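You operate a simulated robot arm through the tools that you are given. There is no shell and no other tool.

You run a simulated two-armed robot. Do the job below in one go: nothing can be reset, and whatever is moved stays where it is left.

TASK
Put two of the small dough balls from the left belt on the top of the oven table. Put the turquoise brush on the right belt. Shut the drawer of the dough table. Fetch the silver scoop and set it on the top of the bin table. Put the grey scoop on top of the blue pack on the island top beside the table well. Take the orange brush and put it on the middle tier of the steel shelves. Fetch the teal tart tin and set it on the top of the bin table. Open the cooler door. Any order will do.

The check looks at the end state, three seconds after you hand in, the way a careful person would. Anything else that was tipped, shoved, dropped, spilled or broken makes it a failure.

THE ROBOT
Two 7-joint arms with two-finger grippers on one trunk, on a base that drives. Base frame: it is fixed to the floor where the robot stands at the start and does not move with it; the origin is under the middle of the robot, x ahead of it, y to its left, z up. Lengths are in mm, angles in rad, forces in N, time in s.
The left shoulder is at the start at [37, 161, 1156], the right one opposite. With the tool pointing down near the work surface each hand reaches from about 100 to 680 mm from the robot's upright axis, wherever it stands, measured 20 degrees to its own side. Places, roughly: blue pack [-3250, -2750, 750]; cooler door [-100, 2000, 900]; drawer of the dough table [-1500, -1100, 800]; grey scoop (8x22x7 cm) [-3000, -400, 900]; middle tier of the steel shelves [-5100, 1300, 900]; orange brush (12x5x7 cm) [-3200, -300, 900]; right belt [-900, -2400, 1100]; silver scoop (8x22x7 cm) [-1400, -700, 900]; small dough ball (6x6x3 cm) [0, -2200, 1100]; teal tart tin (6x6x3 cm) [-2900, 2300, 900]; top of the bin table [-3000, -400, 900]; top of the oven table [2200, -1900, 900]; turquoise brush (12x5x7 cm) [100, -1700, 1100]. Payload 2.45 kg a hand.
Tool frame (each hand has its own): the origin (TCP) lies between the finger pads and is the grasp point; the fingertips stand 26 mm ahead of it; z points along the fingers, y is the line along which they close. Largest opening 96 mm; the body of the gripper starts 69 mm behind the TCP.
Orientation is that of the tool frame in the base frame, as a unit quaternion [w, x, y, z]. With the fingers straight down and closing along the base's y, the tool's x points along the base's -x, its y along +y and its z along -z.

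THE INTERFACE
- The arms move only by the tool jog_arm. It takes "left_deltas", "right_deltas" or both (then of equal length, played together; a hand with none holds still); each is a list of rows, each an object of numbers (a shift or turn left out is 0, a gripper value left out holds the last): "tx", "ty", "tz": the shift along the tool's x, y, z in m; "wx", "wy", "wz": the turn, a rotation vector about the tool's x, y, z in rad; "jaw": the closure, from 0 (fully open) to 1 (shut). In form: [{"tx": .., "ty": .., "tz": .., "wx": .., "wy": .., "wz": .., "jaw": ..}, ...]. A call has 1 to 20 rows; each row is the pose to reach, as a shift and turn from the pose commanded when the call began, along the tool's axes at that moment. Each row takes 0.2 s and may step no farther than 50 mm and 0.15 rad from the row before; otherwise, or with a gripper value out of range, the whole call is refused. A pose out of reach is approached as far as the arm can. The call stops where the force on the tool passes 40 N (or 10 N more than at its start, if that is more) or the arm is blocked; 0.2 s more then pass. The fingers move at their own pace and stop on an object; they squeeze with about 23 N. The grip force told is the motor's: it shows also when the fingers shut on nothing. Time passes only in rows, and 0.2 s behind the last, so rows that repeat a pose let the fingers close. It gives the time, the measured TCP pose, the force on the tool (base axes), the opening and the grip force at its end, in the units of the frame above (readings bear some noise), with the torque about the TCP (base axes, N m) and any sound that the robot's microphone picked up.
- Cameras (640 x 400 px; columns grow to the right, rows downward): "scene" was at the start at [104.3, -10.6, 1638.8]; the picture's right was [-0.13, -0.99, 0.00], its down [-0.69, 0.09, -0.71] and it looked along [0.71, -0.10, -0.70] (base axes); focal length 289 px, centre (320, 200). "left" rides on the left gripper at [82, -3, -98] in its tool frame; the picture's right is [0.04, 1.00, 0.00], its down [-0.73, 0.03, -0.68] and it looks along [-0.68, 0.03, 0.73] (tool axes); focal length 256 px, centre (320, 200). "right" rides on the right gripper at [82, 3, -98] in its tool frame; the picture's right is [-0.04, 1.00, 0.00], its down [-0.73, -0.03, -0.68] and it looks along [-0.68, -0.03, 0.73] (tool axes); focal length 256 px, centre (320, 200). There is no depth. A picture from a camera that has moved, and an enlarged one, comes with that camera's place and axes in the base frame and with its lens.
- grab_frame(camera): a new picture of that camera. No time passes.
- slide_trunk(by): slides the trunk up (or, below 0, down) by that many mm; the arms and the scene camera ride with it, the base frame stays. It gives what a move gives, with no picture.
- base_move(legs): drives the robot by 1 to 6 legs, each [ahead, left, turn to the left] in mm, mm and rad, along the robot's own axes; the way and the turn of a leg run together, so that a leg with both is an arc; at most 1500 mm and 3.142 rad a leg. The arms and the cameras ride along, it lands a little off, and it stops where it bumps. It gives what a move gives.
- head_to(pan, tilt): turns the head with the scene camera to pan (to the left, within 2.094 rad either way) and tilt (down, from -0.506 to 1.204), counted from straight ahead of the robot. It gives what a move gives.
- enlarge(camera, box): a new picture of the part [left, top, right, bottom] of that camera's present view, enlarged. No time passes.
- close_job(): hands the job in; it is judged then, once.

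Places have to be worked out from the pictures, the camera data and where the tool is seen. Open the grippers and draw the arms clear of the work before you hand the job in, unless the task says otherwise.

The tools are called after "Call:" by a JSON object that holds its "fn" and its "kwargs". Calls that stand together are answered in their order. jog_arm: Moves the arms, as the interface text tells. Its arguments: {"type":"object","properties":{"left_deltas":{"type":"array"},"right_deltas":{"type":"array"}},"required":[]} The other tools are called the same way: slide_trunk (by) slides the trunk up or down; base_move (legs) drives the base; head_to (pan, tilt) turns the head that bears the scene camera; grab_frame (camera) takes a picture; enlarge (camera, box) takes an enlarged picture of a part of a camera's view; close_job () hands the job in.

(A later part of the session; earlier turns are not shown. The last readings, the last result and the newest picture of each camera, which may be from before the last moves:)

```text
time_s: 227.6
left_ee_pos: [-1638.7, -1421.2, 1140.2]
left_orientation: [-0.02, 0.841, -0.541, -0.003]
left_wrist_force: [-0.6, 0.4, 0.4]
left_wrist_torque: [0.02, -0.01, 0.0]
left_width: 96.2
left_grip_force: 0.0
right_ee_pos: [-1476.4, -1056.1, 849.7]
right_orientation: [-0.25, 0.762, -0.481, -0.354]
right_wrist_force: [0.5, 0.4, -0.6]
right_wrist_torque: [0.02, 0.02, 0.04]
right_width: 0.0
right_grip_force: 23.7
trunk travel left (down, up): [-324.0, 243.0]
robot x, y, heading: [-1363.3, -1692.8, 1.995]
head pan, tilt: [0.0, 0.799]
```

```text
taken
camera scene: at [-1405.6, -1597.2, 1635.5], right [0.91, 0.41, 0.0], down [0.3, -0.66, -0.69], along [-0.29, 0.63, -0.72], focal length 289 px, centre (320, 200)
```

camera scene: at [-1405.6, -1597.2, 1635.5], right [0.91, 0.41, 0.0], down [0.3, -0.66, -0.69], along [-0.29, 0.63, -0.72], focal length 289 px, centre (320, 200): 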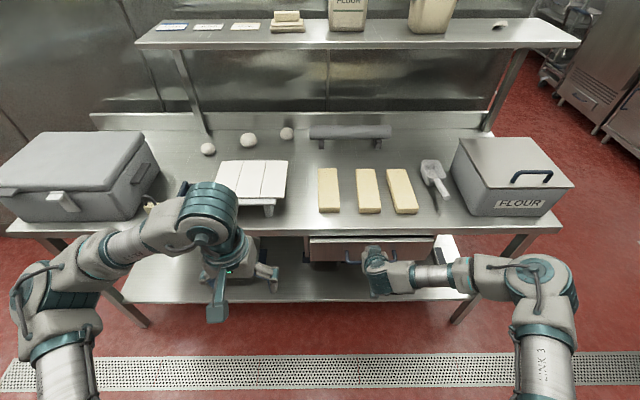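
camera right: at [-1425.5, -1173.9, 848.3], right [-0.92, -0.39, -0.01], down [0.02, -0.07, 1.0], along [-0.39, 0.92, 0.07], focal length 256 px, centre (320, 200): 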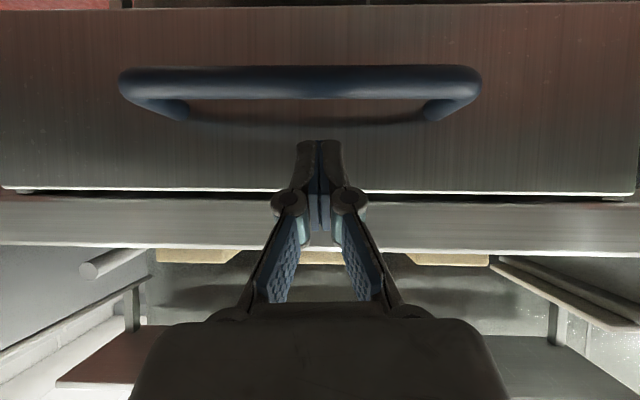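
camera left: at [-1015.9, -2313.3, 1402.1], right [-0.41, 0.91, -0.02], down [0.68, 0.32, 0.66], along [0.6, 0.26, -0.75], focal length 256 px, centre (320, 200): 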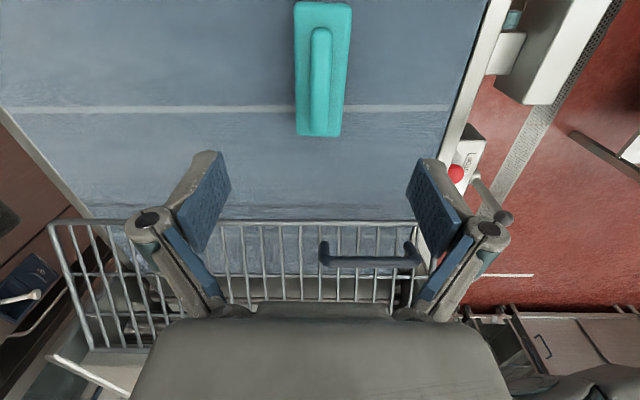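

Nearly shut, about 35 mm to go. I'll push slowly until it stops.

Call:
{"fn": "jog_arm", "kwargs": {"right_deltas": [{"tx": -0.0063, "tz": 0.0078, "jaw": 1}, {"tx": -0.0125, "tz": 0.0156}, {"tx": -0.0188, "tz": 0.0234}, {"tx": -0.025, "tz": 0.0313}, {"tx": -0.0281, "tz": 0.0352}]}}

Call:
{"fn": "grab_frame", "kwargs": {"camera": "right"}}

Call:
{"fn": "enlarge", "kwargs": {"camera": "scene", "box": [280, 180, 500, 310]}}

```text
time_s: 228.3
left_ee_pos: [-1637.8, -1428.2, 1141.7]
left_orientation: [-0.022, 0.841, -0.541, -0.004]
left_wrist_force: [-0.1, 0.7, -0.2]
left_wrist_torque: [-0.07, -0.03, 0.0]
left_width: 95.8
left_grip_force: 0.1
right_ee_pos: [-1481.2, -1048.8, 848.3]
right_orientation: [-0.249, 0.763, -0.483, -0.35]
right_wrist_force: [18.1, -27.3, 14.9]
right_wrist_torque: [0.19, 0.06, -0.09]
right_width: 6.3
right_grip_force: 28.2
trunk travel left (down, up): [-324.0, 243.0]
robot x, y, heading: [-1363.7, -1696.9, 1.993]
head pan, tilt: [0.0, 0.799]
stopped in row 3 (right hand): the force on the tool passed its limit at 54 N (the readings are from after the stop); the commanded pose is now the measured one
```

```text
taken
camera right: at [-1430.7, -1166.3, 848.6], right [-0.92, -0.39, -0.01], down [0.01, -0.06, 1.0], along [-0.39, 0.92, 0.06], focal length 256 px, centre (320, 200)
```

right: 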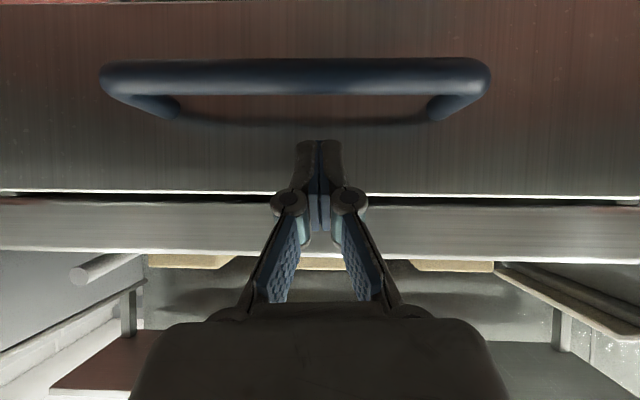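

```text
2.91 times, centred on (390, 245) of scene
camera zoom: at [-1403.6, -1604.8, 1636.3], right [0.91, 0.41, 0.0], down [0.29, -0.65, -0.7], along [-0.29, 0.64, -0.72], focal length 842 px, centre (116, 69)
```

zoom: 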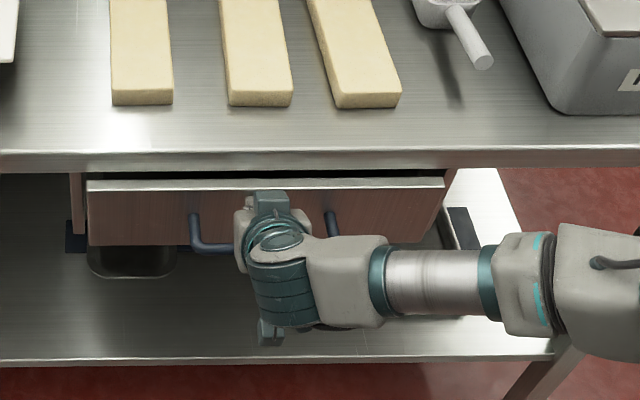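

The push met a firm stop (54 N). To make sure it's the end stop and not a catch, I'll back off slightly and check the gap from the side of the panel.

Call:
{"fn": "jog_arm", "kwargs": {"right_deltas": [{"tx": -0.005, "tz": 0.006, "jaw": 1}, {"tx": -0.009, "tz": 0.012}, {"tx": -0.0125, "tz": 0.0156}]}}

Call:
{"fn": "grab_frame", "kwargs": {"camera": "right"}}

```text
time_s: 228.7
left_ee_pos: [-1637.5, -1428.6, 1142.6]
left_orientation: [-0.022, 0.841, -0.541, -0.006]
left_wrist_force: [-0.5, 0.5, -0.7]
left_wrist_torque: [-0.01, 0.02, -0.04]
left_width: 95.9
left_grip_force: 0.1
right_ee_pos: [-1481.4, -1049.5, 847.2]
right_orientation: [-0.245, 0.766, -0.483, -0.347]
right_wrist_force: [13.4, -24.2, 13.2]
right_wrist_torque: [0.16, 0.11, -0.01]
right_width: 6.0
right_grip_force: 28.6
trunk travel left (down, up): [-324.0, 243.0]
robot x, y, heading: [-1362.8, -1696.1, 1.988]
head pan, tilt: [0.0, 0.799]
stopped in row 1 (right hand): the force on the tool passed its limit at 51 N (the readings are from after the stop); the commanded pose is now the measured one
```

```text
taken
camera right: at [-1431.2, -1166.6, 847.4], right [-0.92, -0.39, -0.01], down [0.01, -0.05, 1.0], along [-0.39, 0.92, 0.05], focal length 256 px, centre (320, 200)
```

right: 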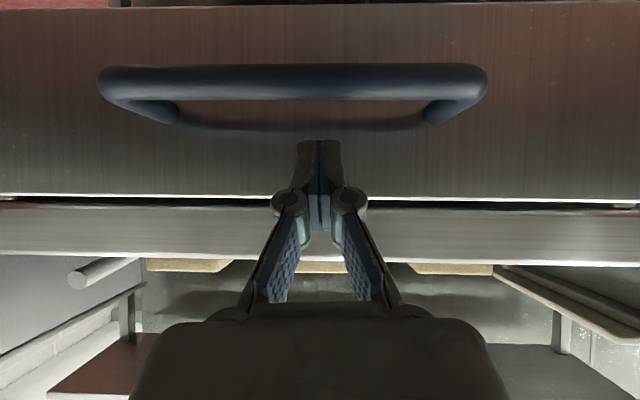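

The drawer front is flush with the table edge – it's shut. I'll withdraw the right hand straight back and up, then level it.

Call:
{"fn": "jog_arm", "kwargs": {"right_deltas": [{"tx": 0.025, "tz": -0.0313, "jaw": 1}, {"tx": 0.05, "tz": -0.0625}, {"tx": 0.075, "tz": -0.0938}, {"tx": 0.1, "tz": -0.125}, {"tx": 0.09, "tz": -0.155, "wy": 0.09}, {"tx": 0.075, "tz": -0.19, "wy": 0.18}, {"tx": 0.06, "tz": -0.225, "wy": 0.27}, {"tx": 0.045, "tz": -0.26, "wy": 0.36}, {"tx": 0.03, "tz": -0.295, "wy": 0.45}, {"tx": 0.015, "tz": -0.33, "wy": 0.54}, {"tx": 0.0, "tz": -0.36, "wy": 0.63}, {"tx": -0.015, "tz": -0.39, "wy": 0.72}, {"tx": -0.03, "tz": -0.42, "wy": 0.81}, {"tx": -0.03, "tz": -0.42, "wy": 0.88}]}}

Call:
{"fn": "head_to", "kwargs": {"pan": -0.35, "tilt": 0.75}}

Call:
{"fn": "grab_frame", "kwargs": {"camera": "scene"}}

Call:
{"fn": "enlarge", "kwargs": {"camera": "scene", "box": [230, 130, 500, 300]}}

```text
time_s: 231.7
left_ee_pos: [-1640.0, -1425.6, 1143.2]
left_orientation: [-0.022, 0.841, -0.541, -0.005]
left_wrist_force: [0.9, -0.1, 0.2]
left_wrist_torque: [-0.01, -0.01, 0.01]
left_width: 95.8
left_grip_force: 0.2
right_ee_pos: [-1369.1, -1328.3, 1136.6]
right_orientation: [-0.017, 0.84, -0.542, 0.012]
right_wrist_force: [0.2, 0.3, -0.1]
right_wrist_torque: [-0.03, 0.01, 0.0]
right_width: 0.0
right_grip_force: 28.1
trunk travel left (down, up): [-324.0, 243.0]
robot x, y, heading: [-1364.6, -1693.9, 1.992]
head pan, tilt: [0.0, 0.799]
```

```text
time_s: 232.5
left_ee_pos: [-1638.9, -1426.3, 1143.9]
left_orientation: [-0.022, 0.841, -0.541, -0.005]
left_wrist_force: [0.0, 0.3, -0.3]
left_wrist_torque: [-0.03, -0.03, 0.0]
left_width: 95.7
left_grip_force: 0.0
right_ee_pos: [-1369.2, -1326.5, 1135.8]
right_orientation: [-0.018, 0.839, -0.543, 0.012]
right_wrist_force: [-0.1, -0.7, 0.3]
right_wrist_torque: [0.0, -0.03, -0.01]
right_width: 0.0
right_grip_force: 28.2
trunk travel left (down, up): [-324.0, 243.0]
robot x, y, heading: [-1363.3, -1695.2, 1.991]
head pan, tilt: [-0.351, 0.75]
```

```text
taken
camera scene: at [-1379.1, -1590.9, 1639.7], right [1.0, 0.07, 0.0], down [0.05, -0.68, -0.73], along [-0.05, 0.73, -0.68], focal length 289 px, centre (320, 200)
```

scene: 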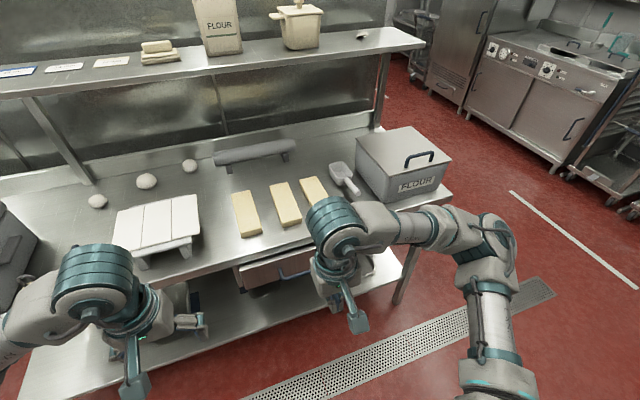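

```text
2.35 times, centred on (365, 215) of scene
camera zoom: at [-1379.1, -1590.9, 1639.7], right [1.0, 0.07, 0.0], down [0.05, -0.68, -0.73], along [-0.05, 0.73, -0.68], focal length 681 px, centre (214, 165)
```

zoom: 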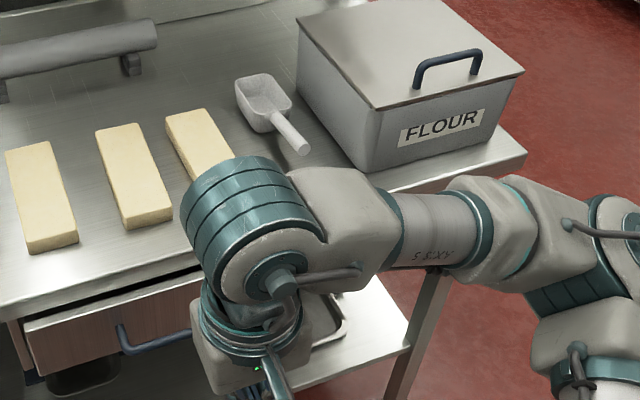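

The drawer is shut. The silver scoop's handle middle is at about (-1322,-720), about 70 mm left of the flour tub, so I'll use the left arm; I'll shift right in short legs and move up to the table.

Call:
{"fn": "base_move", "kwargs": {"legs": [[0, -300, 0], [0, -296, 0], [200, 0, 0], [120, 0, 0.01]]}}

Call:
{"fn": "head_to", "kwargs": {"pan": 0.2, "tilt": 0.9}}

Call:
{"fn": "grab_frame", "kwargs": {"camera": "scene"}}

Call:
{"fn": "grab_frame", "kwargs": {"camera": "left"}}

```text
time_s: 238.2
left_ee_pos: [-1260.4, -904.1, 1138.2]
left_orientation: [-0.03, 0.844, -0.535, 0.001]
left_wrist_force: [-1.2, -0.3, -0.4]
left_wrist_torque: [-0.04, -0.08, 0.0]
left_width: 95.9
left_grip_force: 0.0
right_ee_pos: [-990.7, -804.0, 1138.7]
right_orientation: [-0.028, 0.844, -0.536, 0.018]
right_wrist_force: [-0.6, -0.1, -0.4]
right_wrist_torque: [0.05, -0.05, 0.02]
right_width: 0.3
right_grip_force: 28.9
trunk travel left (down, up): [-324.0, 243.0]
robot x, y, heading: [-959.8, -1158.7, 2.001]
head pan, tilt: [-0.351, 0.75]
```

```text
time_s: 239.2
left_ee_pos: [-1221.3, -891.7, 1145.1]
left_orientation: [-0.015, 0.845, -0.534, -0.012]
left_wrist_force: [-0.5, -0.1, 1.0]
left_wrist_torque: [0.01, -0.01, -0.01]
left_width: 96.0
left_grip_force: 0.0
right_ee_pos: [-951.0, -791.2, 1135.3]
right_orientation: [-0.015, 0.844, -0.537, 0.006]
right_wrist_force: [0.5, 0.0, 0.4]
right_wrist_torque: [0.01, -0.03, 0.0]
right_width: 0.2
right_grip_force: 28.4
trunk travel left (down, up): [-324.0, 243.0]
robot x, y, heading: [-960.0, -1161.8, 2.001]
head pan, tilt: [0.201, 0.901]
```

```text
taken
camera scene: at [-1039.1, -1091.3, 1627.1], right [0.81, 0.59, 0.02], down [0.48, -0.63, -0.62], along [-0.35, 0.5, -0.79], focal length 289 px, centre (320, 200)
```

scene: 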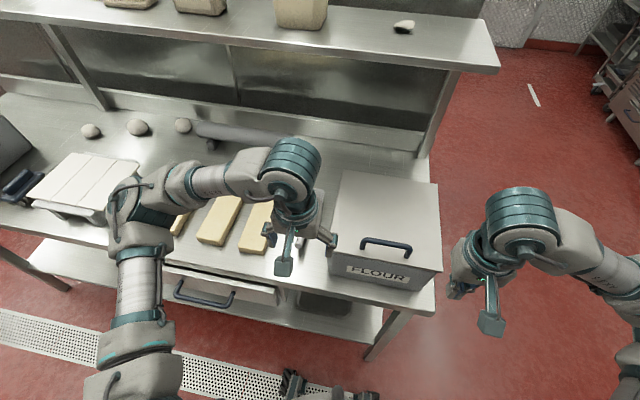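

```text
taken
camera left: at [-1181.6, -969.1, 1241.4], right [-0.89, -0.46, -0.02], down [-0.34, 0.62, 0.71], along [-0.32, 0.63, -0.71], focal length 256 px, centre (320, 200)
```

left: 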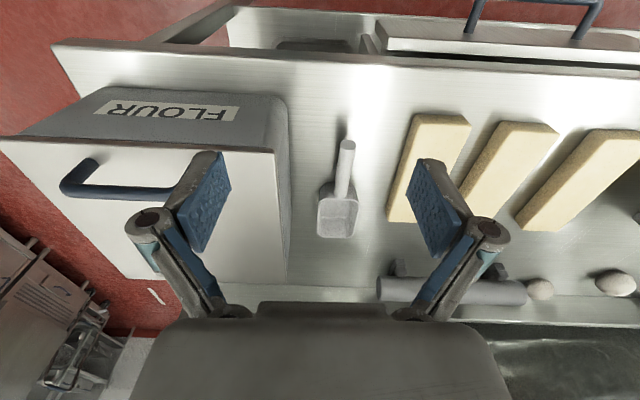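

The panel sits flush-overlay on the table front (drawer shut). I'll let the sway settle, then measure the scoop with the left wrist camera.

Call:
{"fn": "jog_arm", "kwargs": {"right_deltas": [{"jaw": 1}, {"jaw": 1}, {"jaw": 1}, {"jaw": 1}, {"jaw": 1}, {"jaw": 1}, {"jaw": 1}, {"jaw": 1}, {"jaw": 1}, {"jaw": 1}, {"jaw": 1}, {"jaw": 1}, {"jaw": 1}, {"jaw": 1}, {"jaw": 1}, {"jaw": 1}, {"jaw": 1}, {"jaw": 1}, {"jaw": 1}, {"jaw": 1}]}}

Call:
{"fn": "jog_arm", "kwargs": {"right_deltas": [{"jaw": 1}, {"jaw": 1}, {"jaw": 1}, {"jaw": 1}, {"jaw": 1}, {"jaw": 1}, {"jaw": 1}, {"jaw": 1}, {"jaw": 1}, {"jaw": 1}, {"jaw": 1}, {"jaw": 1}, {"jaw": 1}, {"jaw": 1}, {"jaw": 1}]}}

Call:
{"fn": "grab_frame", "kwargs": {"camera": "left"}}

```text
time_s: 243.6
left_ee_pos: [-1262.9, -913.4, 1141.7]
left_orientation: [-0.029, 0.847, -0.531, -0.003]
left_wrist_force: [-0.1, 0.9, 0.8]
left_wrist_torque: [0.01, -0.04, 0.08]
left_width: 96.1
left_grip_force: 0.3
right_ee_pos: [-994.4, -811.8, 1140.3]
right_orientation: [-0.026, 0.846, -0.533, 0.013]
right_wrist_force: [0.1, -0.5, -0.1]
right_wrist_torque: [0.01, 0.01, -0.01]
right_width: 0.0
right_grip_force: 28.5
trunk travel left (down, up): [-324.0, 243.0]
robot x, y, heading: [-974.6, -1162.2, 2.006]
head pan, tilt: [0.201, 0.901]
stopped in row 20 (right hand): the arm was blocked; the commanded pose is now the measured one
```

```text
time_s: 246.8
left_ee_pos: [-1238.3, -901.1, 1145.4]
left_orientation: [-0.018, 0.846, -0.533, -0.009]
left_wrist_force: [0.0, -0.8, -0.3]
left_wrist_torque: [0.03, 0.03, 0.0]
left_width: 96.0
left_grip_force: 0.1
right_ee_pos: [-969.5, -799.8, 1137.1]
right_orientation: [-0.018, 0.845, -0.535, 0.007]
right_wrist_force: [0.4, 1.1, 0.0]
right_wrist_torque: [-0.01, -0.01, 0.01]
right_width: 0.0
right_grip_force: 29.2
trunk travel left (down, up): [-324.0, 243.0]
robot x, y, heading: [-969.8, -1164.2, 1.997]
head pan, tilt: [0.201, 0.901]
```

```text
taken
camera left: at [-1199.7, -978.5, 1241.0], right [-0.88, -0.47, -0.02], down [-0.35, 0.62, 0.7], along [-0.31, 0.63, -0.71], focal length 256 px, centre (320, 200)
```

left: 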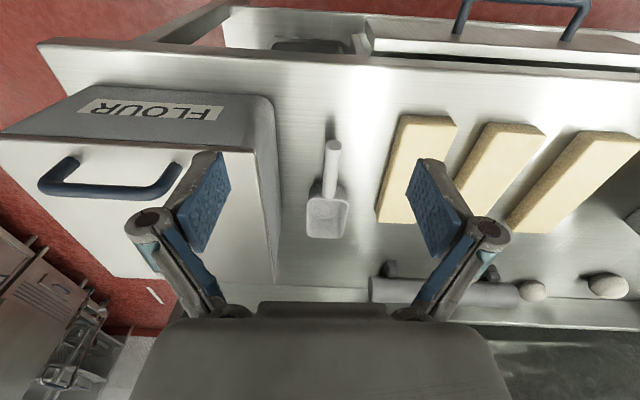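

Still swaying a little; I'll wait some more.

Call:
{"fn": "jog_arm", "kwargs": {"right_deltas": [{"jaw": 1}, {"jaw": 1}, {"jaw": 1}, {"jaw": 1}, {"jaw": 1}, {"jaw": 1}, {"jaw": 1}, {"jaw": 1}, {"jaw": 1}, {"jaw": 1}, {"jaw": 1}, {"jaw": 1}, {"jaw": 1}, {"jaw": 1}, {"jaw": 1}, {"jaw": 1}, {"jaw": 1}, {"jaw": 1}, {"jaw": 1}, {"jaw": 1}]}}

Call:
{"fn": "jog_arm", "kwargs": {"right_deltas": [{"jaw": 1}]}}

Call:
{"fn": "jog_arm", "kwargs": {"right_deltas": [{"jaw": 1}]}}

Call:
{"fn": "jog_arm", "kwargs": {"right_deltas": [{"jaw": 1}]}}

```text
time_s: 251.2
left_ee_pos: [-1212.3, -892.3, 1148.8]
left_orientation: [-0.016, 0.844, -0.536, -0.015]
left_wrist_force: [0.5, -0.9, 0.0]
left_wrist_torque: [0.05, 0.02, 0.0]
left_width: 95.8
left_grip_force: 0.0
right_ee_pos: [-943.3, -791.4, 1136.8]
right_orientation: [-0.014, 0.843, -0.538, 0.004]
right_wrist_force: [0.5, 0.1, -0.5]
right_wrist_torque: [-0.03, -0.01, 0.0]
right_width: 0.0
right_grip_force: 28.1
trunk travel left (down, up): [-324.0, 243.0]
robot x, y, heading: [-958.6, -1160.5, 2.007]
head pan, tilt: [0.201, 0.901]
stopped in row 20 (right hand): the arm was blocked; the commanded pose is now the measured one
```

```text
time_s: 251.6
left_ee_pos: [-1244.6, -907.8, 1144.4]
left_orientation: [-0.027, 0.845, -0.534, -0.006]
left_wrist_force: [0.0, -0.1, 0.3]
left_wrist_torque: [-0.01, -0.04, 0.01]
left_width: 95.9
left_grip_force: 0.0
right_ee_pos: [-976.1, -807.4, 1141.7]
right_orientation: [-0.024, 0.845, -0.534, 0.01]
right_wrist_force: [-1.0, -1.4, 0.1]
right_wrist_torque: [0.05, -0.05, 0.0]
right_width: 0.1
right_grip_force: 28.0
trunk travel left (down, up): [-324.0, 243.0]
robot x, y, heading: [-962.2, -1163.3, 2.003]
head pan, tilt: [0.201, 0.901]
```

```text
time_s: 252.2
left_ee_pos: [-1241.6, -909.9, 1146.0]
left_orientation: [-0.028, 0.844, -0.535, -0.008]
left_wrist_force: [-0.6, -0.5, -0.3]
left_wrist_torque: [0.04, -0.06, 0.03]
left_width: 96.3
left_grip_force: 0.0
right_ee_pos: [-972.4, -808.8, 1142.5]
right_orientation: [-0.028, 0.843, -0.537, 0.01]
right_wrist_force: [-0.3, -1.1, -0.4]
right_wrist_torque: [0.05, -0.04, 0.01]
right_width: 0.4
right_grip_force: 28.0
trunk travel left (down, up): [-324.0, 243.0]
robot x, y, heading: [-957.9, -1160.0, 2.006]
head pan, tilt: [0.201, 0.901]
stopped in row 1 (right hand): the arm was blocked; the commanded pose is now the measured one
```

```text
time_s: 252.6
left_ee_pos: [-1212.6, -896.7, 1148.1]
left_orientation: [-0.021, 0.843, -0.538, -0.014]
left_wrist_force: [1.2, 0.7, -0.6]
left_wrist_torque: [-0.05, 0.01, 0.02]
left_width: 96.0
left_grip_force: 0.0
right_ee_pos: [-944.3, -794.6, 1138.7]
right_orientation: [-0.018, 0.842, -0.539, 0.006]
right_wrist_force: [0.0, 0.6, 1.2]
right_wrist_torque: [-0.05, 0.01, -0.03]
right_width: 0.2
right_grip_force: 27.6
trunk travel left (down, up): [-324.0, 243.0]
robot x, y, heading: [-950.2, -1155.7, 2.004]
head pan, tilt: [0.201, 0.901]
```

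The wobble keeps a small limit cycle while idle; earlier it died once the arm moved. The wrist view puts the scoop handle from (-1308,-803) to (-1336,-736), 72 mm clear of the tub lid. I'll move the left hand to a safe hover above it.

Call:
{"fn": "jog_arm", "kwargs": {"left_deltas": [{"tx": -0.031, "ty": 0.0039, "tz": 0.0082, "jaw": 0.35}, {"tx": -0.062, "ty": 0.0077, "tz": 0.0164}, {"tx": -0.093, "ty": 0.0116, "tz": 0.0246}, {"tx": -0.124, "ty": 0.0154, "tz": 0.0328}, {"tx": -0.155, "ty": 0.0193, "tz": 0.041}, {"tx": -0.155, "ty": 0.0193, "tz": 0.041}]}}

Call:
{"fn": "jog_arm", "kwargs": {"left_deltas": [{"jaw": 0.35}]}}

Call:
{"fn": "jog_arm", "kwargs": {"left_deltas": [{"jaw": 0.35}]}}

Call:
{"fn": "jog_arm", "kwargs": {"left_deltas": [{"jaw": 0.35}]}}

Call:
{"fn": "grab_frame", "kwargs": {"camera": "left"}}

```text
time_s: 254.2
left_ee_pos: [-1344.7, -789.8, 1108.1]
left_orientation: [-0.035, 0.846, -0.532, -0.005]
left_wrist_force: [-1.1, -0.3, 0.2]
left_wrist_torque: [0.02, -0.11, 0.0]
left_width: 62.1
left_grip_force: 0.0
right_ee_pos: [-993.0, -821.5, 1147.6]
right_orientation: [-0.035, 0.845, -0.534, 0.013]
right_wrist_force: [-0.9, -0.6, 0.5]
right_wrist_torque: [0.05, -0.07, 0.02]
right_width: 0.0
right_grip_force: 28.7
trunk travel left (down, up): [-324.0, 243.0]
robot x, y, heading: [-960.2, -1160.5, 2.002]
head pan, tilt: [0.201, 0.901]
stopped in row 6 (left hand): the arm was blocked; the commanded pose is now the measured one
```

```text
time_s: 254.8
left_ee_pos: [-1320.0, -781.6, 1113.3]
left_orientation: [-0.031, 0.843, -0.536, -0.011]
left_wrist_force: [0.1, -0.9, 0.0]
left_wrist_torque: [0.05, -0.05, -0.01]
left_width: 62.3
left_grip_force: 0.0
right_ee_pos: [-966.2, -815.3, 1145.2]
right_orientation: [-0.029, 0.843, -0.537, 0.007]
right_wrist_force: [0.3, -0.1, 0.8]
right_wrist_torque: [0.02, 0.0, 0.0]
right_width: 0.1
right_grip_force: 28.7
trunk travel left (down, up): [-324.0, 243.0]
robot x, y, heading: [-955.7, -1156.0, 2.004]
head pan, tilt: [0.201, 0.901]
stopped in row 1 (left hand): the arm was blocked; the commanded pose is now the measured one
```

```text
time_s: 255.2
left_ee_pos: [-1317.2, -779.8, 1113.5]
left_orientation: [-0.03, 0.844, -0.535, -0.011]
left_wrist_force: [0.3, 0.5, 0.3]
left_wrist_torque: [0.01, -0.01, 0.02]
left_width: 62.4
left_grip_force: 0.0
right_ee_pos: [-964.6, -812.6, 1144.4]
right_orientation: [-0.029, 0.843, -0.537, 0.008]
right_wrist_force: [0.5, -0.4, -0.4]
right_wrist_torque: [-0.02, -0.02, 0.01]
right_width: 0.0
right_grip_force: 28.5
trunk travel left (down, up): [-324.0, 243.0]
robot x, y, heading: [-953.5, -1158.3, 2.006]
head pan, tilt: [0.201, 0.901]
```

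```text
time_s: 255.6
left_ee_pos: [-1306.0, -775.0, 1115.2]
left_orientation: [-0.026, 0.843, -0.537, -0.014]
left_wrist_force: [0.3, 0.4, 0.2]
left_wrist_torque: [0.01, 0.04, 0.01]
left_width: 62.5
left_grip_force: 0.1
right_ee_pos: [-954.3, -807.8, 1142.9]
right_orientation: [-0.024, 0.843, -0.537, 0.005]
right_wrist_force: [0.1, 0.1, 0.5]
right_wrist_torque: [-0.02, 0.0, -0.05]
right_width: 0.1
right_grip_force: 28.4
trunk travel left (down, up): [-324.0, 243.0]
robot x, y, heading: [-953.4, -1157.3, 2.001]
head pan, tilt: [0.201, 0.901]
```

```text
taken
camera left: at [-1268.8, -854.2, 1210.2], right [-0.89, -0.46, -0.03], down [-0.34, 0.61, 0.71], along [-0.31, 0.64, -0.7], focal length 256 px, centre (320, 200)
```

left: 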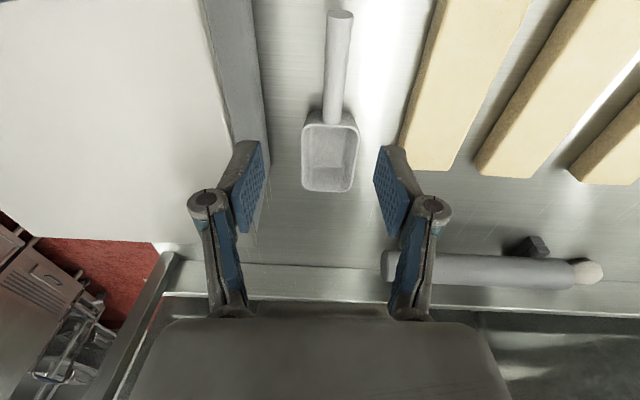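

Still ±18 mm of lateral sway. I'll try a null base command to re-settle the base hold and see if the oscillation stops.

Call:
{"fn": "base_move", "kwargs": {"legs": [[0, 0, 0]]}}

Call:
{"fn": "head_to", "kwargs": {"pan": 0.2, "tilt": 0.9}}

Call:
{"fn": "head_to", "kwargs": {"pan": 0.2, "tilt": 0.9}}

Call:
{"fn": "head_to", "kwargs": {"pan": 0.2, "tilt": 0.9}}

Call:
{"fn": "head_to", "kwargs": {"pan": 0.2, "tilt": 0.9}}

Call:
{"fn": "grab_frame", "kwargs": {"camera": "scene"}}

```text
time_s: 256.3
left_ee_pos: [-1294.8, -770.3, 1117.0]
left_orientation: [-0.023, 0.842, -0.539, -0.015]
left_wrist_force: [0.9, -0.7, 0.4]
left_wrist_torque: [0.02, 0.1, 0.01]
left_width: 62.3
left_grip_force: 0.1
right_ee_pos: [-942.0, -802.5, 1142.2]
right_orientation: [-0.021, 0.841, -0.54, 0.003]
right_wrist_force: [0.8, 0.4, -0.1]
right_wrist_torque: [-0.04, -0.03, -0.02]
right_width: 0.0
right_grip_force: 28.7
trunk travel left (down, up): [-324.0, 243.0]
robot x, y, heading: [-949.9, -1153.9, 2.004]
head pan, tilt: [0.201, 0.901]
```

```text
time_s: 256.9
left_ee_pos: [-1315.4, -782.1, 1115.4]
left_orientation: [-0.032, 0.842, -0.538, -0.011]
left_wrist_force: [-0.2, 0.7, 0.7]
left_wrist_torque: [0.03, -0.02, -0.03]
left_width: 62.5
left_grip_force: 0.2
right_ee_pos: [-964.4, -815.6, 1145.5]
right_orientation: [-0.032, 0.842, -0.539, 0.007]
right_wrist_force: [-0.5, -0.2, 0.4]
right_wrist_torque: [-0.02, 0.03, 0.02]
right_width: 0.1
right_grip_force: 28.7
trunk travel left (down, up): [-324.0, 243.0]
robot x, y, heading: [-950.4, -1156.0, 1.996]
head pan, tilt: [0.201, 0.901]
```

```text
time_s: 257.5
left_ee_pos: [-1314.2, -782.1, 1115.9]
left_orientation: [-0.032, 0.843, -0.537, -0.012]
left_wrist_force: [0.2, -0.3, -1.1]
left_wrist_torque: [0.01, -0.04, 0.02]
left_width: 62.3
left_grip_force: 0.0
right_ee_pos: [-961.6, -814.9, 1145.9]
right_orientation: [-0.03, 0.842, -0.539, 0.006]
right_wrist_force: [-0.6, -0.1, 0.4]
right_wrist_torque: [0.02, -0.03, 0.03]
right_width: 0.0
right_grip_force: 28.4
trunk travel left (down, up): [-324.0, 243.0]
robot x, y, heading: [-949.3, -1155.9, 2.0]
head pan, tilt: [0.201, 0.901]
```

```text
time_s: 258.1
left_ee_pos: [-1294.7, -773.0, 1117.6]
left_orientation: [-0.025, 0.842, -0.539, -0.016]
left_wrist_force: [0.1, -0.5, 0.0]
left_wrist_torque: [-0.03, 0.0, -0.02]
left_width: 62.5
left_grip_force: 0.0
right_ee_pos: [-941.3, -806.3, 1142.6]
right_orientation: [-0.024, 0.841, -0.54, 0.003]
right_wrist_force: [0.4, 0.4, 0.1]
right_wrist_torque: [-0.03, 0.03, 0.0]
right_width: 0.0
right_grip_force: 28.5
trunk travel left (down, up): [-324.0, 243.0]
robot x, y, heading: [-948.4, -1154.3, 2.0]
head pan, tilt: [0.201, 0.901]
```

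```text
time_s: 258.7
left_ee_pos: [-1312.7, -782.6, 1115.4]
left_orientation: [-0.031, 0.843, -0.537, -0.013]
left_wrist_force: [-0.4, -0.8, -0.7]
left_wrist_torque: [0.05, -0.03, 0.0]
left_width: 62.4
left_grip_force: 0.0
right_ee_pos: [-962.2, -815.0, 1145.5]
right_orientation: [-0.031, 0.842, -0.539, 0.007]
right_wrist_force: [0.3, -0.1, -0.4]
right_wrist_torque: [0.05, -0.01, 0.01]
right_width: 0.2
right_grip_force: 28.7
trunk travel left (down, up): [-324.0, 243.0]
robot x, y, heading: [-954.0, -1155.4, 2.007]
head pan, tilt: [0.201, 0.901]
```

```text
taken
camera scene: at [-1018.9, -1079.0, 1627.5], right [0.81, 0.59, 0.01], down [0.47, -0.63, -0.62], along [-0.36, 0.5, -0.79], focal length 289 px, centre (320, 200)
```

scene: 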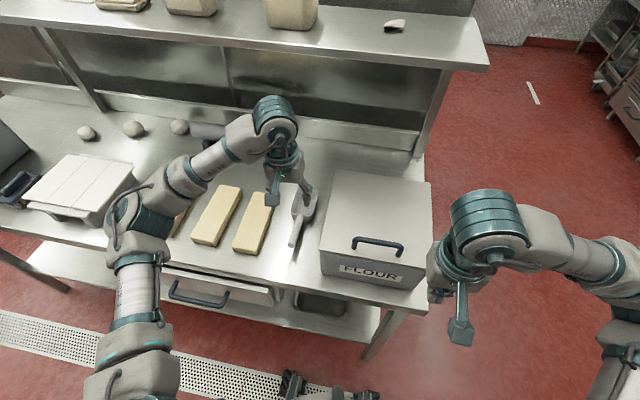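

The cycle is small (±11 mm). Stereo from the wrist camera puts the handle's axis at z≈930 with its middle at (-1321,-768), ~80 mm from the tub. I'll descend halfway with an 80 mm opening, biased 8 mm away from the tub.

Call:
{"fn": "jog_arm", "kwargs": {"left_deltas": [{"tx": -0.0025, "ty": 0.0055, "tz": 0.029, "jaw": 0.17}, {"tx": -0.005, "ty": 0.0105, "tz": 0.058}, {"tx": -0.0075, "ty": 0.0155, "tz": 0.087}, {"tx": -0.0097, "ty": 0.0203, "tz": 0.115}]}}

Call:
{"fn": "grab_frame", "kwargs": {"camera": "left"}}

Call:
{"fn": "jog_arm", "kwargs": {"left_deltas": [{"jaw": 0.17}]}}

Call:
{"fn": "grab_frame", "kwargs": {"camera": "left"}}

```text
time_s: 259.7
left_ee_pos: [-1326.0, -769.9, 999.6]
left_orientation: [-0.029, 0.842, -0.539, -0.013]
left_wrist_force: [-1.2, 0.3, 0.2]
left_wrist_torque: [-0.03, -0.01, 0.0]
left_width: 79.7
left_grip_force: 0.0
right_ee_pos: [-953.7, -809.8, 1145.0]
right_orientation: [-0.029, 0.841, -0.54, 0.005]
right_wrist_force: [0.2, 0.6, -0.8]
right_wrist_torque: [-0.03, 0.01, 0.02]
right_width: 0.1
right_grip_force: 28.2
trunk travel left (down, up): [-324.0, 243.0]
robot x, y, heading: [-946.2, -1155.1, 2.003]
head pan, tilt: [0.201, 0.901]
```

```text
taken
camera left: at [-1289.8, -849.8, 1095.3], right [-0.89, -0.45, -0.04], down [-0.34, 0.61, 0.72], along [-0.3, 0.65, -0.7], focal length 256 px, centre (320, 200)
```

left: 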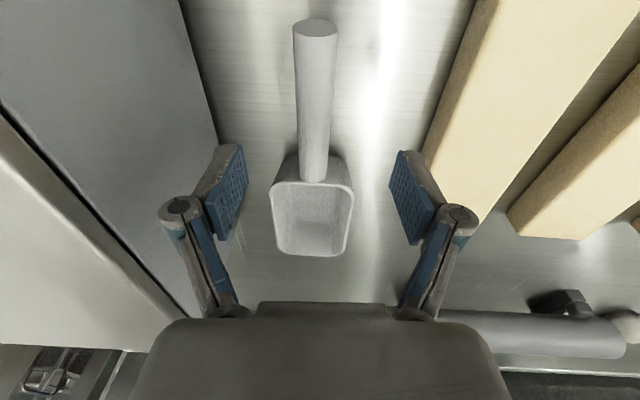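

```text
time_s: 260.1
left_ee_pos: [-1327.7, -771.3, 1001.6]
left_orientation: [-0.029, 0.843, -0.538, -0.014]
left_wrist_force: [0.4, 0.1, 0.1]
left_wrist_torque: [-0.02, -0.03, 0.02]
left_width: 79.9
left_grip_force: 0.0
right_ee_pos: [-953.5, -811.4, 1145.0]
right_orientation: [-0.028, 0.842, -0.539, 0.005]
right_wrist_force: [0.3, 0.3, 0.1]
right_wrist_torque: [-0.02, 0.0, 0.01]
right_width: 0.0
right_grip_force: 28.3
trunk travel left (down, up): [-324.0, 243.0]
robot x, y, heading: [-951.3, -1154.9, 2.0]
head pan, tilt: [0.201, 0.901]
```

```text
taken
camera left: at [-1290.2, -850.5, 1095.7], right [-0.89, -0.46, -0.04], down [-0.34, 0.61, 0.72], along [-0.3, 0.65, -0.7], focal length 256 px, centre (320, 200)
```

left: 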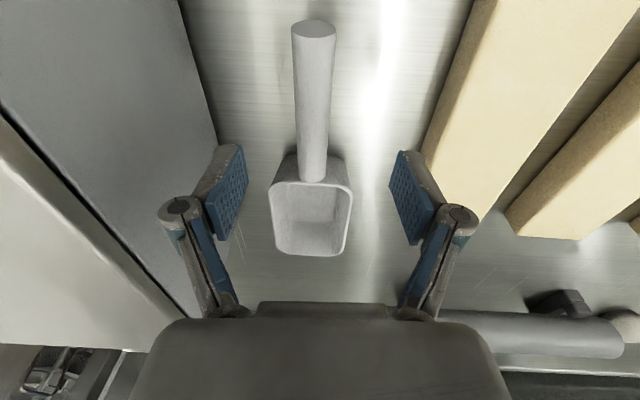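

The oscillation has calmed and the handle is centred between the fingers. I'll descend 69 mm and close on it.

Call:
{"fn": "jog_arm", "kwargs": {"left_deltas": [{"tx": 0.0018, "ty": -0.001, "tz": 0.035, "jaw": 0.17}, {"tx": 0.0036, "ty": -0.002, "tz": 0.0695}, {"tx": 0.0036, "ty": -0.002, "tz": 0.0695, "jaw": 0.4}, {"tx": 0.0036, "ty": -0.002, "tz": 0.0695, "jaw": 0.7}, {"tx": 0.0036, "ty": -0.002, "tz": 0.0695, "jaw": 1}, {"tx": 0.0036, "ty": -0.002, "tz": 0.0695, "jaw": 1}]}}

Call:
{"fn": "grab_frame", "kwargs": {"camera": "left"}}

```text
time_s: 261.5
left_ee_pos: [-1323.8, -770.8, 933.0]
left_orientation: [-0.029, 0.843, -0.538, -0.014]
left_wrist_force: [-1.0, -0.6, 3.5]
left_wrist_torque: [0.18, -0.04, 0.09]
left_width: 19.6
left_grip_force: 23.1
right_ee_pos: [-953.5, -812.5, 1145.4]
right_orientation: [-0.027, 0.841, -0.54, 0.005]
right_wrist_force: [-0.3, 0.6, -0.4]
right_wrist_torque: [-0.02, 0.01, 0.01]
right_width: 0.3
right_grip_force: 28.3
trunk travel left (down, up): [-324.0, 243.0]
robot x, y, heading: [-947.4, -1155.4, 1.999]
head pan, tilt: [0.201, 0.901]
```

```text
taken
camera left: at [-1286.5, -849.6, 1026.8], right [-0.89, -0.46, -0.04], down [-0.34, 0.61, 0.72], along [-0.3, 0.65, -0.7], focal length 256 px, centre (320, 200)
```

left: 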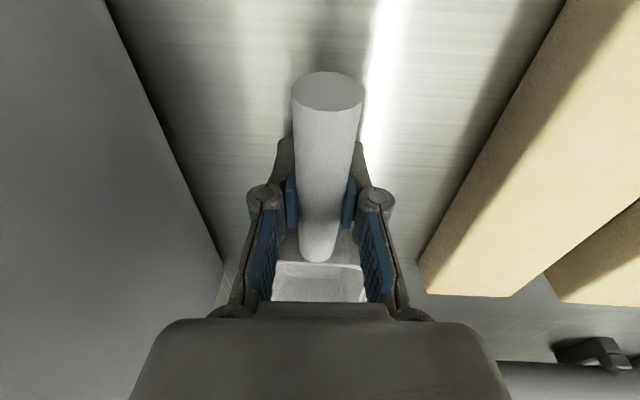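

Handle gripped (19.6 mm). I'll lift straight up 200 mm, then draw back toward the body.

Call:
{"fn": "jog_arm", "kwargs": {"left_deltas": [{"tx": -0.001, "ty": -0.0006, "tz": -0.02, "jaw": 1}, {"tx": -0.0031, "ty": -0.0017, "tz": -0.06}, {"tx": -0.0052, "ty": -0.0029, "tz": -0.1}, {"tx": -0.0072, "ty": -0.004, "tz": -0.14}, {"tx": -0.0093, "ty": -0.0052, "tz": -0.18}, {"tx": -0.0113, "ty": -0.006, "tz": -0.22}, {"tx": 0.03, "ty": -0.003, "tz": -0.22}, {"tx": 0.07, "ty": 0.0, "tz": -0.22}, {"tx": 0.11, "ty": 0.0, "tz": -0.22}, {"tx": 0.15, "ty": 0.0, "tz": -0.22}, {"tx": 0.18, "ty": 0.0, "tz": -0.22}]}}

Call:
{"fn": "grab_frame", "kwargs": {"camera": "left"}}

Call:
{"fn": "grab_frame", "kwargs": {"camera": "scene"}}

```text
time_s: 263.9
left_ee_pos: [-1249.4, -948.5, 1140.7]
left_orientation: [-0.03, 0.842, -0.538, -0.013]
left_wrist_force: [0.3, -0.3, -1.7]
left_wrist_torque: [-0.07, 0.0, 0.0]
left_width: 19.2
left_grip_force: 23.0
right_ee_pos: [-954.3, -811.9, 1145.3]
right_orientation: [-0.029, 0.842, -0.539, 0.006]
right_wrist_force: [-0.1, -1.0, 0.5]
right_wrist_torque: [-0.03, 0.0, 0.0]
right_width: 0.0
right_grip_force: 28.2
trunk travel left (down, up): [-324.0, 243.0]
robot x, y, heading: [-955.8, -1157.8, 2.005]
head pan, tilt: [0.201, 0.901]
```

```text
taken
camera left: at [-1213.8, -1027.4, 1235.7], right [-0.89, -0.46, -0.04], down [-0.34, 0.61, 0.72], along [-0.3, 0.65, -0.7], focal length 256 px, centre (320, 200)
```

left: 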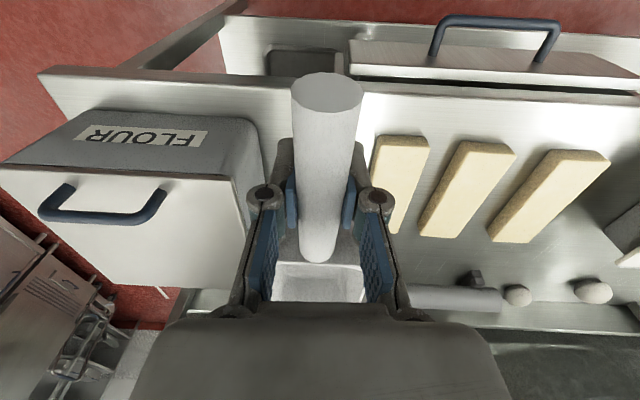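

```text
taken
camera scene: at [-1004.1, -1074.1, 1627.9], right [0.81, 0.59, 0.0], down [0.46, -0.63, -0.62], along [-0.37, 0.5, -0.79], focal length 289 px, centre (320, 200)
```

scene: 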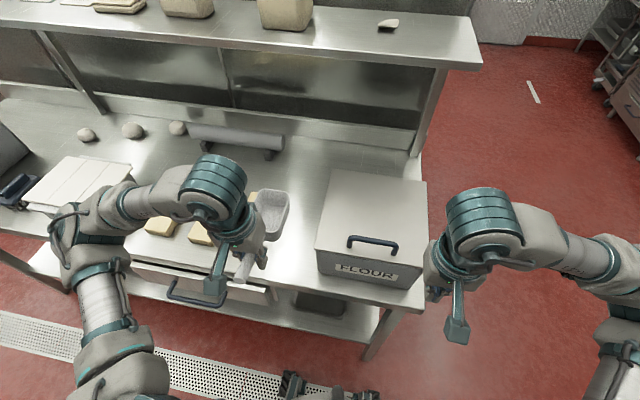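

The silver scoop is in the left hand. The bin table lies behind this dough table, so I'll back off, go right past the table's end, and then forward along it.

Call:
{"fn": "base_move", "kwargs": {"legs": [[-200, 0, 0], [0, -380, 0], [0, -385, 0], [500, 0, 0]]}}

Call:
{"fn": "head_to", "kwargs": {"pan": 0.6, "tilt": 0.45}}

Call:
{"fn": "grab_frame", "kwargs": {"camera": "scene"}}

```text
time_s: 272.0
left_ee_pos: [-688.6, -362.3, 1139.9]
left_orientation: [-0.033, 0.843, -0.537, -0.01]
left_wrist_force: [0.3, -0.8, -0.1]
left_wrist_torque: [-0.04, -0.08, 0.05]
left_width: 19.1
left_grip_force: 22.8
right_ee_pos: [-391.4, -227.5, 1147.0]
right_orientation: [-0.03, 0.842, -0.539, 0.008]
right_wrist_force: [0.3, 0.0, 0.3]
right_wrist_torque: [0.02, -0.04, 0.01]
right_width: 0.0
right_grip_force: 28.4
trunk travel left (down, up): [-324.0, 243.0]
robot x, y, heading: [-377.0, -564.0, 2.004]
head pan, tilt: [0.201, 0.901]
```

```text
time_s: 272.9
left_ee_pos: [-674.8, -360.1, 1142.0]
left_orientation: [-0.027, 0.843, -0.538, -0.016]
left_wrist_force: [-0.3, 0.3, -1.1]
left_wrist_torque: [-0.07, -0.01, 0.01]
left_width: 19.2
left_grip_force: 23.1
right_ee_pos: [-378.9, -223.8, 1145.6]
right_orientation: [-0.026, 0.842, -0.539, 0.004]
right_wrist_force: [-0.3, 0.6, 1.4]
right_wrist_torque: [0.02, -0.04, -0.01]
right_width: 0.0
right_grip_force: 28.4
trunk travel left (down, up): [-324.0, 243.0]
robot x, y, heading: [-379.5, -568.3, 2.003]
head pan, tilt: [0.6, 0.45]
```

```text
taken
camera scene: at [-491.4, -509.0, 1664.9], right [0.51, 0.86, 0.01], down [0.39, -0.22, -0.89], along [-0.77, 0.46, -0.45], focal length 289 px, centre (320, 200)
```

scene: 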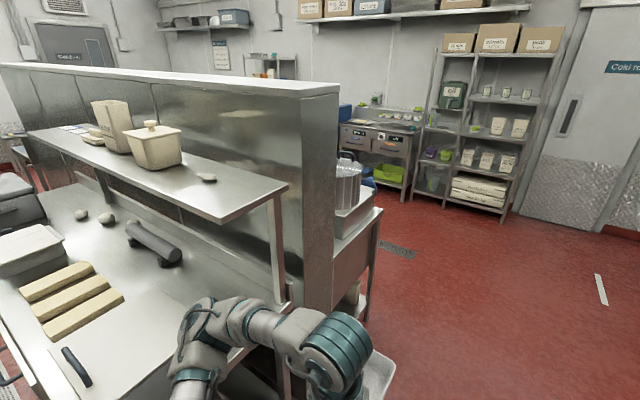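

Beyond the partition there's another workstation on the far side. I'll continue forward another 900 mm and look left.

Call:
{"fn": "base_move", "kwargs": {"legs": [[500, 0, 0], [500, 0, 0]]}}

Call:
{"fn": "head_to", "kwargs": {"pan": 1.3, "tilt": 0.45}}

Call:
{"fn": "grab_frame", "kwargs": {"camera": "scene"}}

Call:
{"fn": "head_to", "kwargs": {"pan": 0.5, "tilt": 0.4}}

Call:
{"fn": "grab_frame", "kwargs": {"camera": "scene"}}

```text
time_s: 278.4
left_ee_pos: [-1054.9, 567.8, 1147.9]
left_orientation: [-0.016, 0.84, -0.541, -0.024]
left_wrist_force: [1.6, 0.0, -0.8]
left_wrist_torque: [-0.06, 0.02, -0.05]
left_width: 19.4
left_grip_force: 23.1
right_ee_pos: [-757.5, 702.1, 1140.3]
right_orientation: [-0.015, 0.84, -0.542, -0.003]
right_wrist_force: [0.0, 0.7, 0.2]
right_wrist_torque: [-0.1, 0.03, 0.05]
right_width: 0.3
right_grip_force: 28.5
trunk travel left (down, up): [-324.0, 243.0]
robot x, y, heading: [-789.9, 347.2, 1.998]
head pan, tilt: [0.6, 0.45]
```

```text
time_s: 279.5
left_ee_pos: [-1039.8, 571.8, 1150.0]
left_orientation: [-0.013, 0.84, -0.542, -0.028]
left_wrist_force: [1.8, 1.2, -1.3]
left_wrist_torque: [-0.06, 0.04, -0.06]
left_width: 19.3
left_grip_force: 22.9
right_ee_pos: [-742.0, 706.1, 1139.3]
right_orientation: [-0.011, 0.839, -0.544, -0.007]
right_wrist_force: [1.2, 0.0, 0.1]
right_wrist_torque: [-0.05, 0.05, 0.01]
right_width: 0.0
right_grip_force: 29.1
trunk travel left (down, up): [-324.0, 243.0]
robot x, y, heading: [-783.8, 346.2, 2.001]
head pan, tilt: [1.3, 0.45]
```

```text
taken
camera scene: at [-844.7, 373.1, 1668.2], right [-0.16, 0.99, -0.01], down [0.41, 0.05, -0.91], along [-0.9, -0.15, -0.41], focal length 289 px, centre (320, 200)
```

scene: 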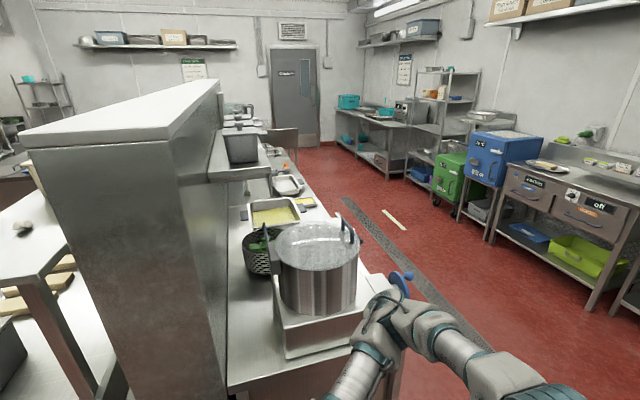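

```text
time_s: 280.6
left_ee_pos: [-1087.5, 550.9, 1143.8]
left_orientation: [-0.027, 0.842, -0.539, -0.019]
left_wrist_force: [-0.7, 0.0, 0.1]
left_wrist_torque: [-0.08, -0.06, 0.01]
left_width: 19.6
left_grip_force: 23.3
right_ee_pos: [-790.0, 683.8, 1147.0]
right_orientation: [-0.028, 0.841, -0.541, 0.002]
right_wrist_force: [-0.5, 0.0, 0.0]
right_wrist_torque: [0.06, -0.02, 0.02]
right_width: 0.2
right_grip_force: 29.2
trunk travel left (down, up): [-324.0, 243.0]
robot x, y, heading: [-795.6, 343.0, 2.004]
head pan, tilt: [0.499, 0.4]
```

```text
taken
camera scene: at [-883.9, 417.8, 1670.6], right [0.6, 0.8, 0.0], down [0.32, -0.23, -0.92], along [-0.74, 0.55, -0.39], focal length 289 px, centre (320, 200)
```

scene: 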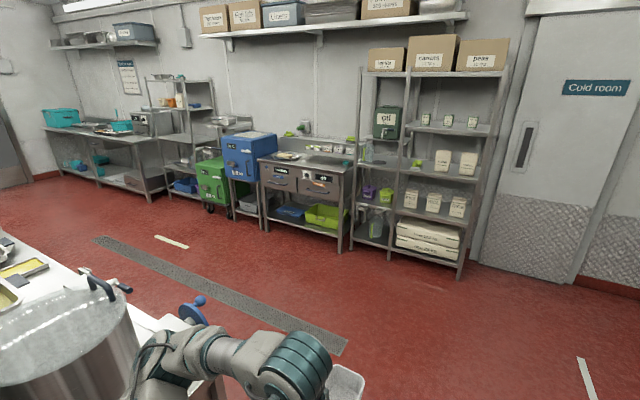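

The workstation row behind the partition has its open side along d≈-2600; the bin table should be farther along it near (-3000,-400). I'll go forward, turn left in small steps and drive along the row.

Call:
{"fn": "base_move", "kwargs": {"legs": [[500, 0, 0], [450, 0, 0], [0, 0, 0.55], [0, 0, 0.5], [0, 0, 0.52]]}}

Call:
{"fn": "head_to", "kwargs": {"pan": 0.3, "tilt": 0.5}}

Call:
{"fn": "grab_frame", "kwargs": {"camera": "scene"}}

```text
time_s: 290.3
left_ee_pos: [-1412.3, 965.8, 1147.9]
left_orientation: [0.01, 0.978, 0.207, -0.027]
left_wrist_force: [0.2, 1.1, -1.8]
left_wrist_torque: [0.02, 0.02, -0.02]
left_width: 19.3
left_grip_force: 22.8
right_ee_pos: [-1545.7, 1262.3, 1137.7]
right_orientation: [-0.004, 0.979, 0.205, -0.011]
right_wrist_force: [-1.2, 0.0, -0.5]
right_wrist_torque: [-0.01, -0.05, -0.04]
right_width: 0.0
right_grip_force: 28.1
trunk travel left (down, up): [-324.0, 243.0]
robot x, y, heading: [-1186.8, 1220.9, -2.718]
head pan, tilt: [0.499, 0.4]
```

```text
time_s: 291.0
left_ee_pos: [-1410.9, 978.5, 1153.0]
left_orientation: [0.011, 0.978, 0.204, -0.031]
left_wrist_force: [-0.3, 0.4, -1.5]
left_wrist_torque: [-0.01, -0.05, -0.05]
left_width: 19.6
left_grip_force: 23.6
right_ee_pos: [-1544.8, 1275.6, 1140.8]
right_orientation: [-0.005, 0.979, 0.203, -0.016]
right_wrist_force: [-0.9, 0.1, 0.0]
right_wrist_torque: [-0.04, -0.1, -0.02]
right_width: 0.0
right_grip_force: 28.6
trunk travel left (down, up): [-324.0, 243.0]
robot x, y, heading: [-1191.8, 1230.8, -2.721]
head pan, tilt: [0.3, 0.499]
```

```text
taken
camera scene: at [-1300.3, 1210.2, 1661.7], right [-0.66, 0.75, -0.03], down [0.37, 0.29, -0.88], along [-0.65, -0.59, -0.47], focal length 289 px, centre (320, 200)
```

scene: 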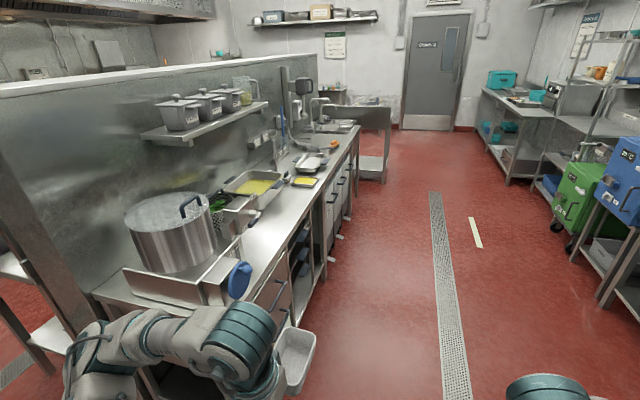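

I'll zoom in on the far part of the counter to find the grey scoop and orange brush.

Call:
{"fn": "enlarge", "kwargs": {"camera": "scene", "box": [220, 70, 400, 215]}}

```text
2.76 times, centred on (310, 142) of scene
camera zoom: at [-1300.3, 1210.2, 1661.7], right [-0.66, 0.75, -0.03], down [0.37, 0.29, -0.88], along [-0.65, -0.59, -0.47], focal length 798 px, centre (348, 359)
```

zoom: 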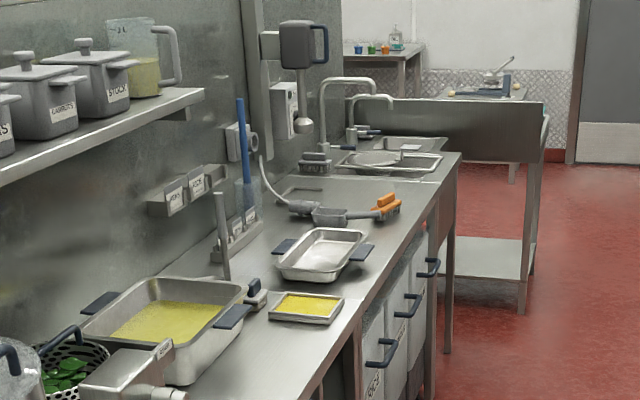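

The grey scoop and orange brush lie together on the bin-drawer counter near the sink end. I'll drive along the row to that spot.

Call:
{"fn": "base_move", "kwargs": {"legs": [[1150, 0, 0.008], [1120, 0, 0]]}}

Call:
{"fn": "head_to", "kwargs": {"pan": 1.5, "tilt": 0.6}}

Call:
{"fn": "grab_frame", "kwargs": {"camera": "scene"}}

```text
time_s: 302.2
left_ee_pos: [-3456.1, -1.1, 1146.3]
left_orientation: [-0.004, 0.978, 0.207, -0.034]
left_wrist_force: [-0.3, -0.4, -0.7]
left_wrist_torque: [-0.01, -0.03, 0.0]
left_width: 19.2
left_grip_force: 23.2
right_ee_pos: [-3590.3, 295.8, 1147.2]
right_orientation: [-0.02, 0.979, 0.204, -0.02]
right_wrist_force: [-0.9, 0.2, -0.1]
right_wrist_torque: [0.02, -0.02, 0.0]
right_width: 0.0
right_grip_force: 28.5
trunk travel left (down, up): [-324.0, 243.0]
robot x, y, heading: [-3251.6, 287.5, -2.717]
head pan, tilt: [0.3, 0.499]
```

```text
time_s: 303.6
left_ee_pos: [-3443.8, -13.0, 1145.2]
left_orientation: [-0.009, 0.977, 0.208, -0.039]
left_wrist_force: [0.5, 0.6, -0.9]
left_wrist_torque: [0.02, -0.03, 0.0]
left_width: 19.1
left_grip_force: 23.2
right_ee_pos: [-3578.7, 283.7, 1151.5]
right_orientation: [-0.028, 0.978, 0.205, -0.025]
right_wrist_force: [0.2, -0.2, 0.5]
right_wrist_torque: [0.0, 0.01, 0.05]
right_width: 0.1
right_grip_force: 28.3
trunk travel left (down, up): [-324.0, 243.0]
robot x, y, heading: [-3253.4, 289.0, -2.717]
head pan, tilt: [1.499, 0.6]
```

```text
taken
camera scene: at [-3230.8, 173.2, 1650.8], right [-0.94, -0.35, 0.0], down [-0.2, 0.54, -0.82], along [0.28, -0.77, -0.58], focal length 289 px, centre (320, 200)
```

scene: 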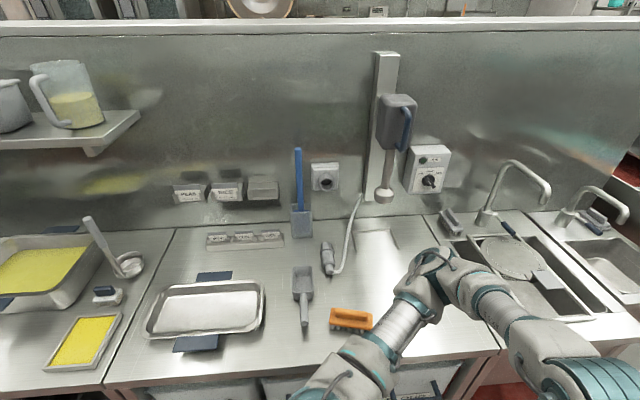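

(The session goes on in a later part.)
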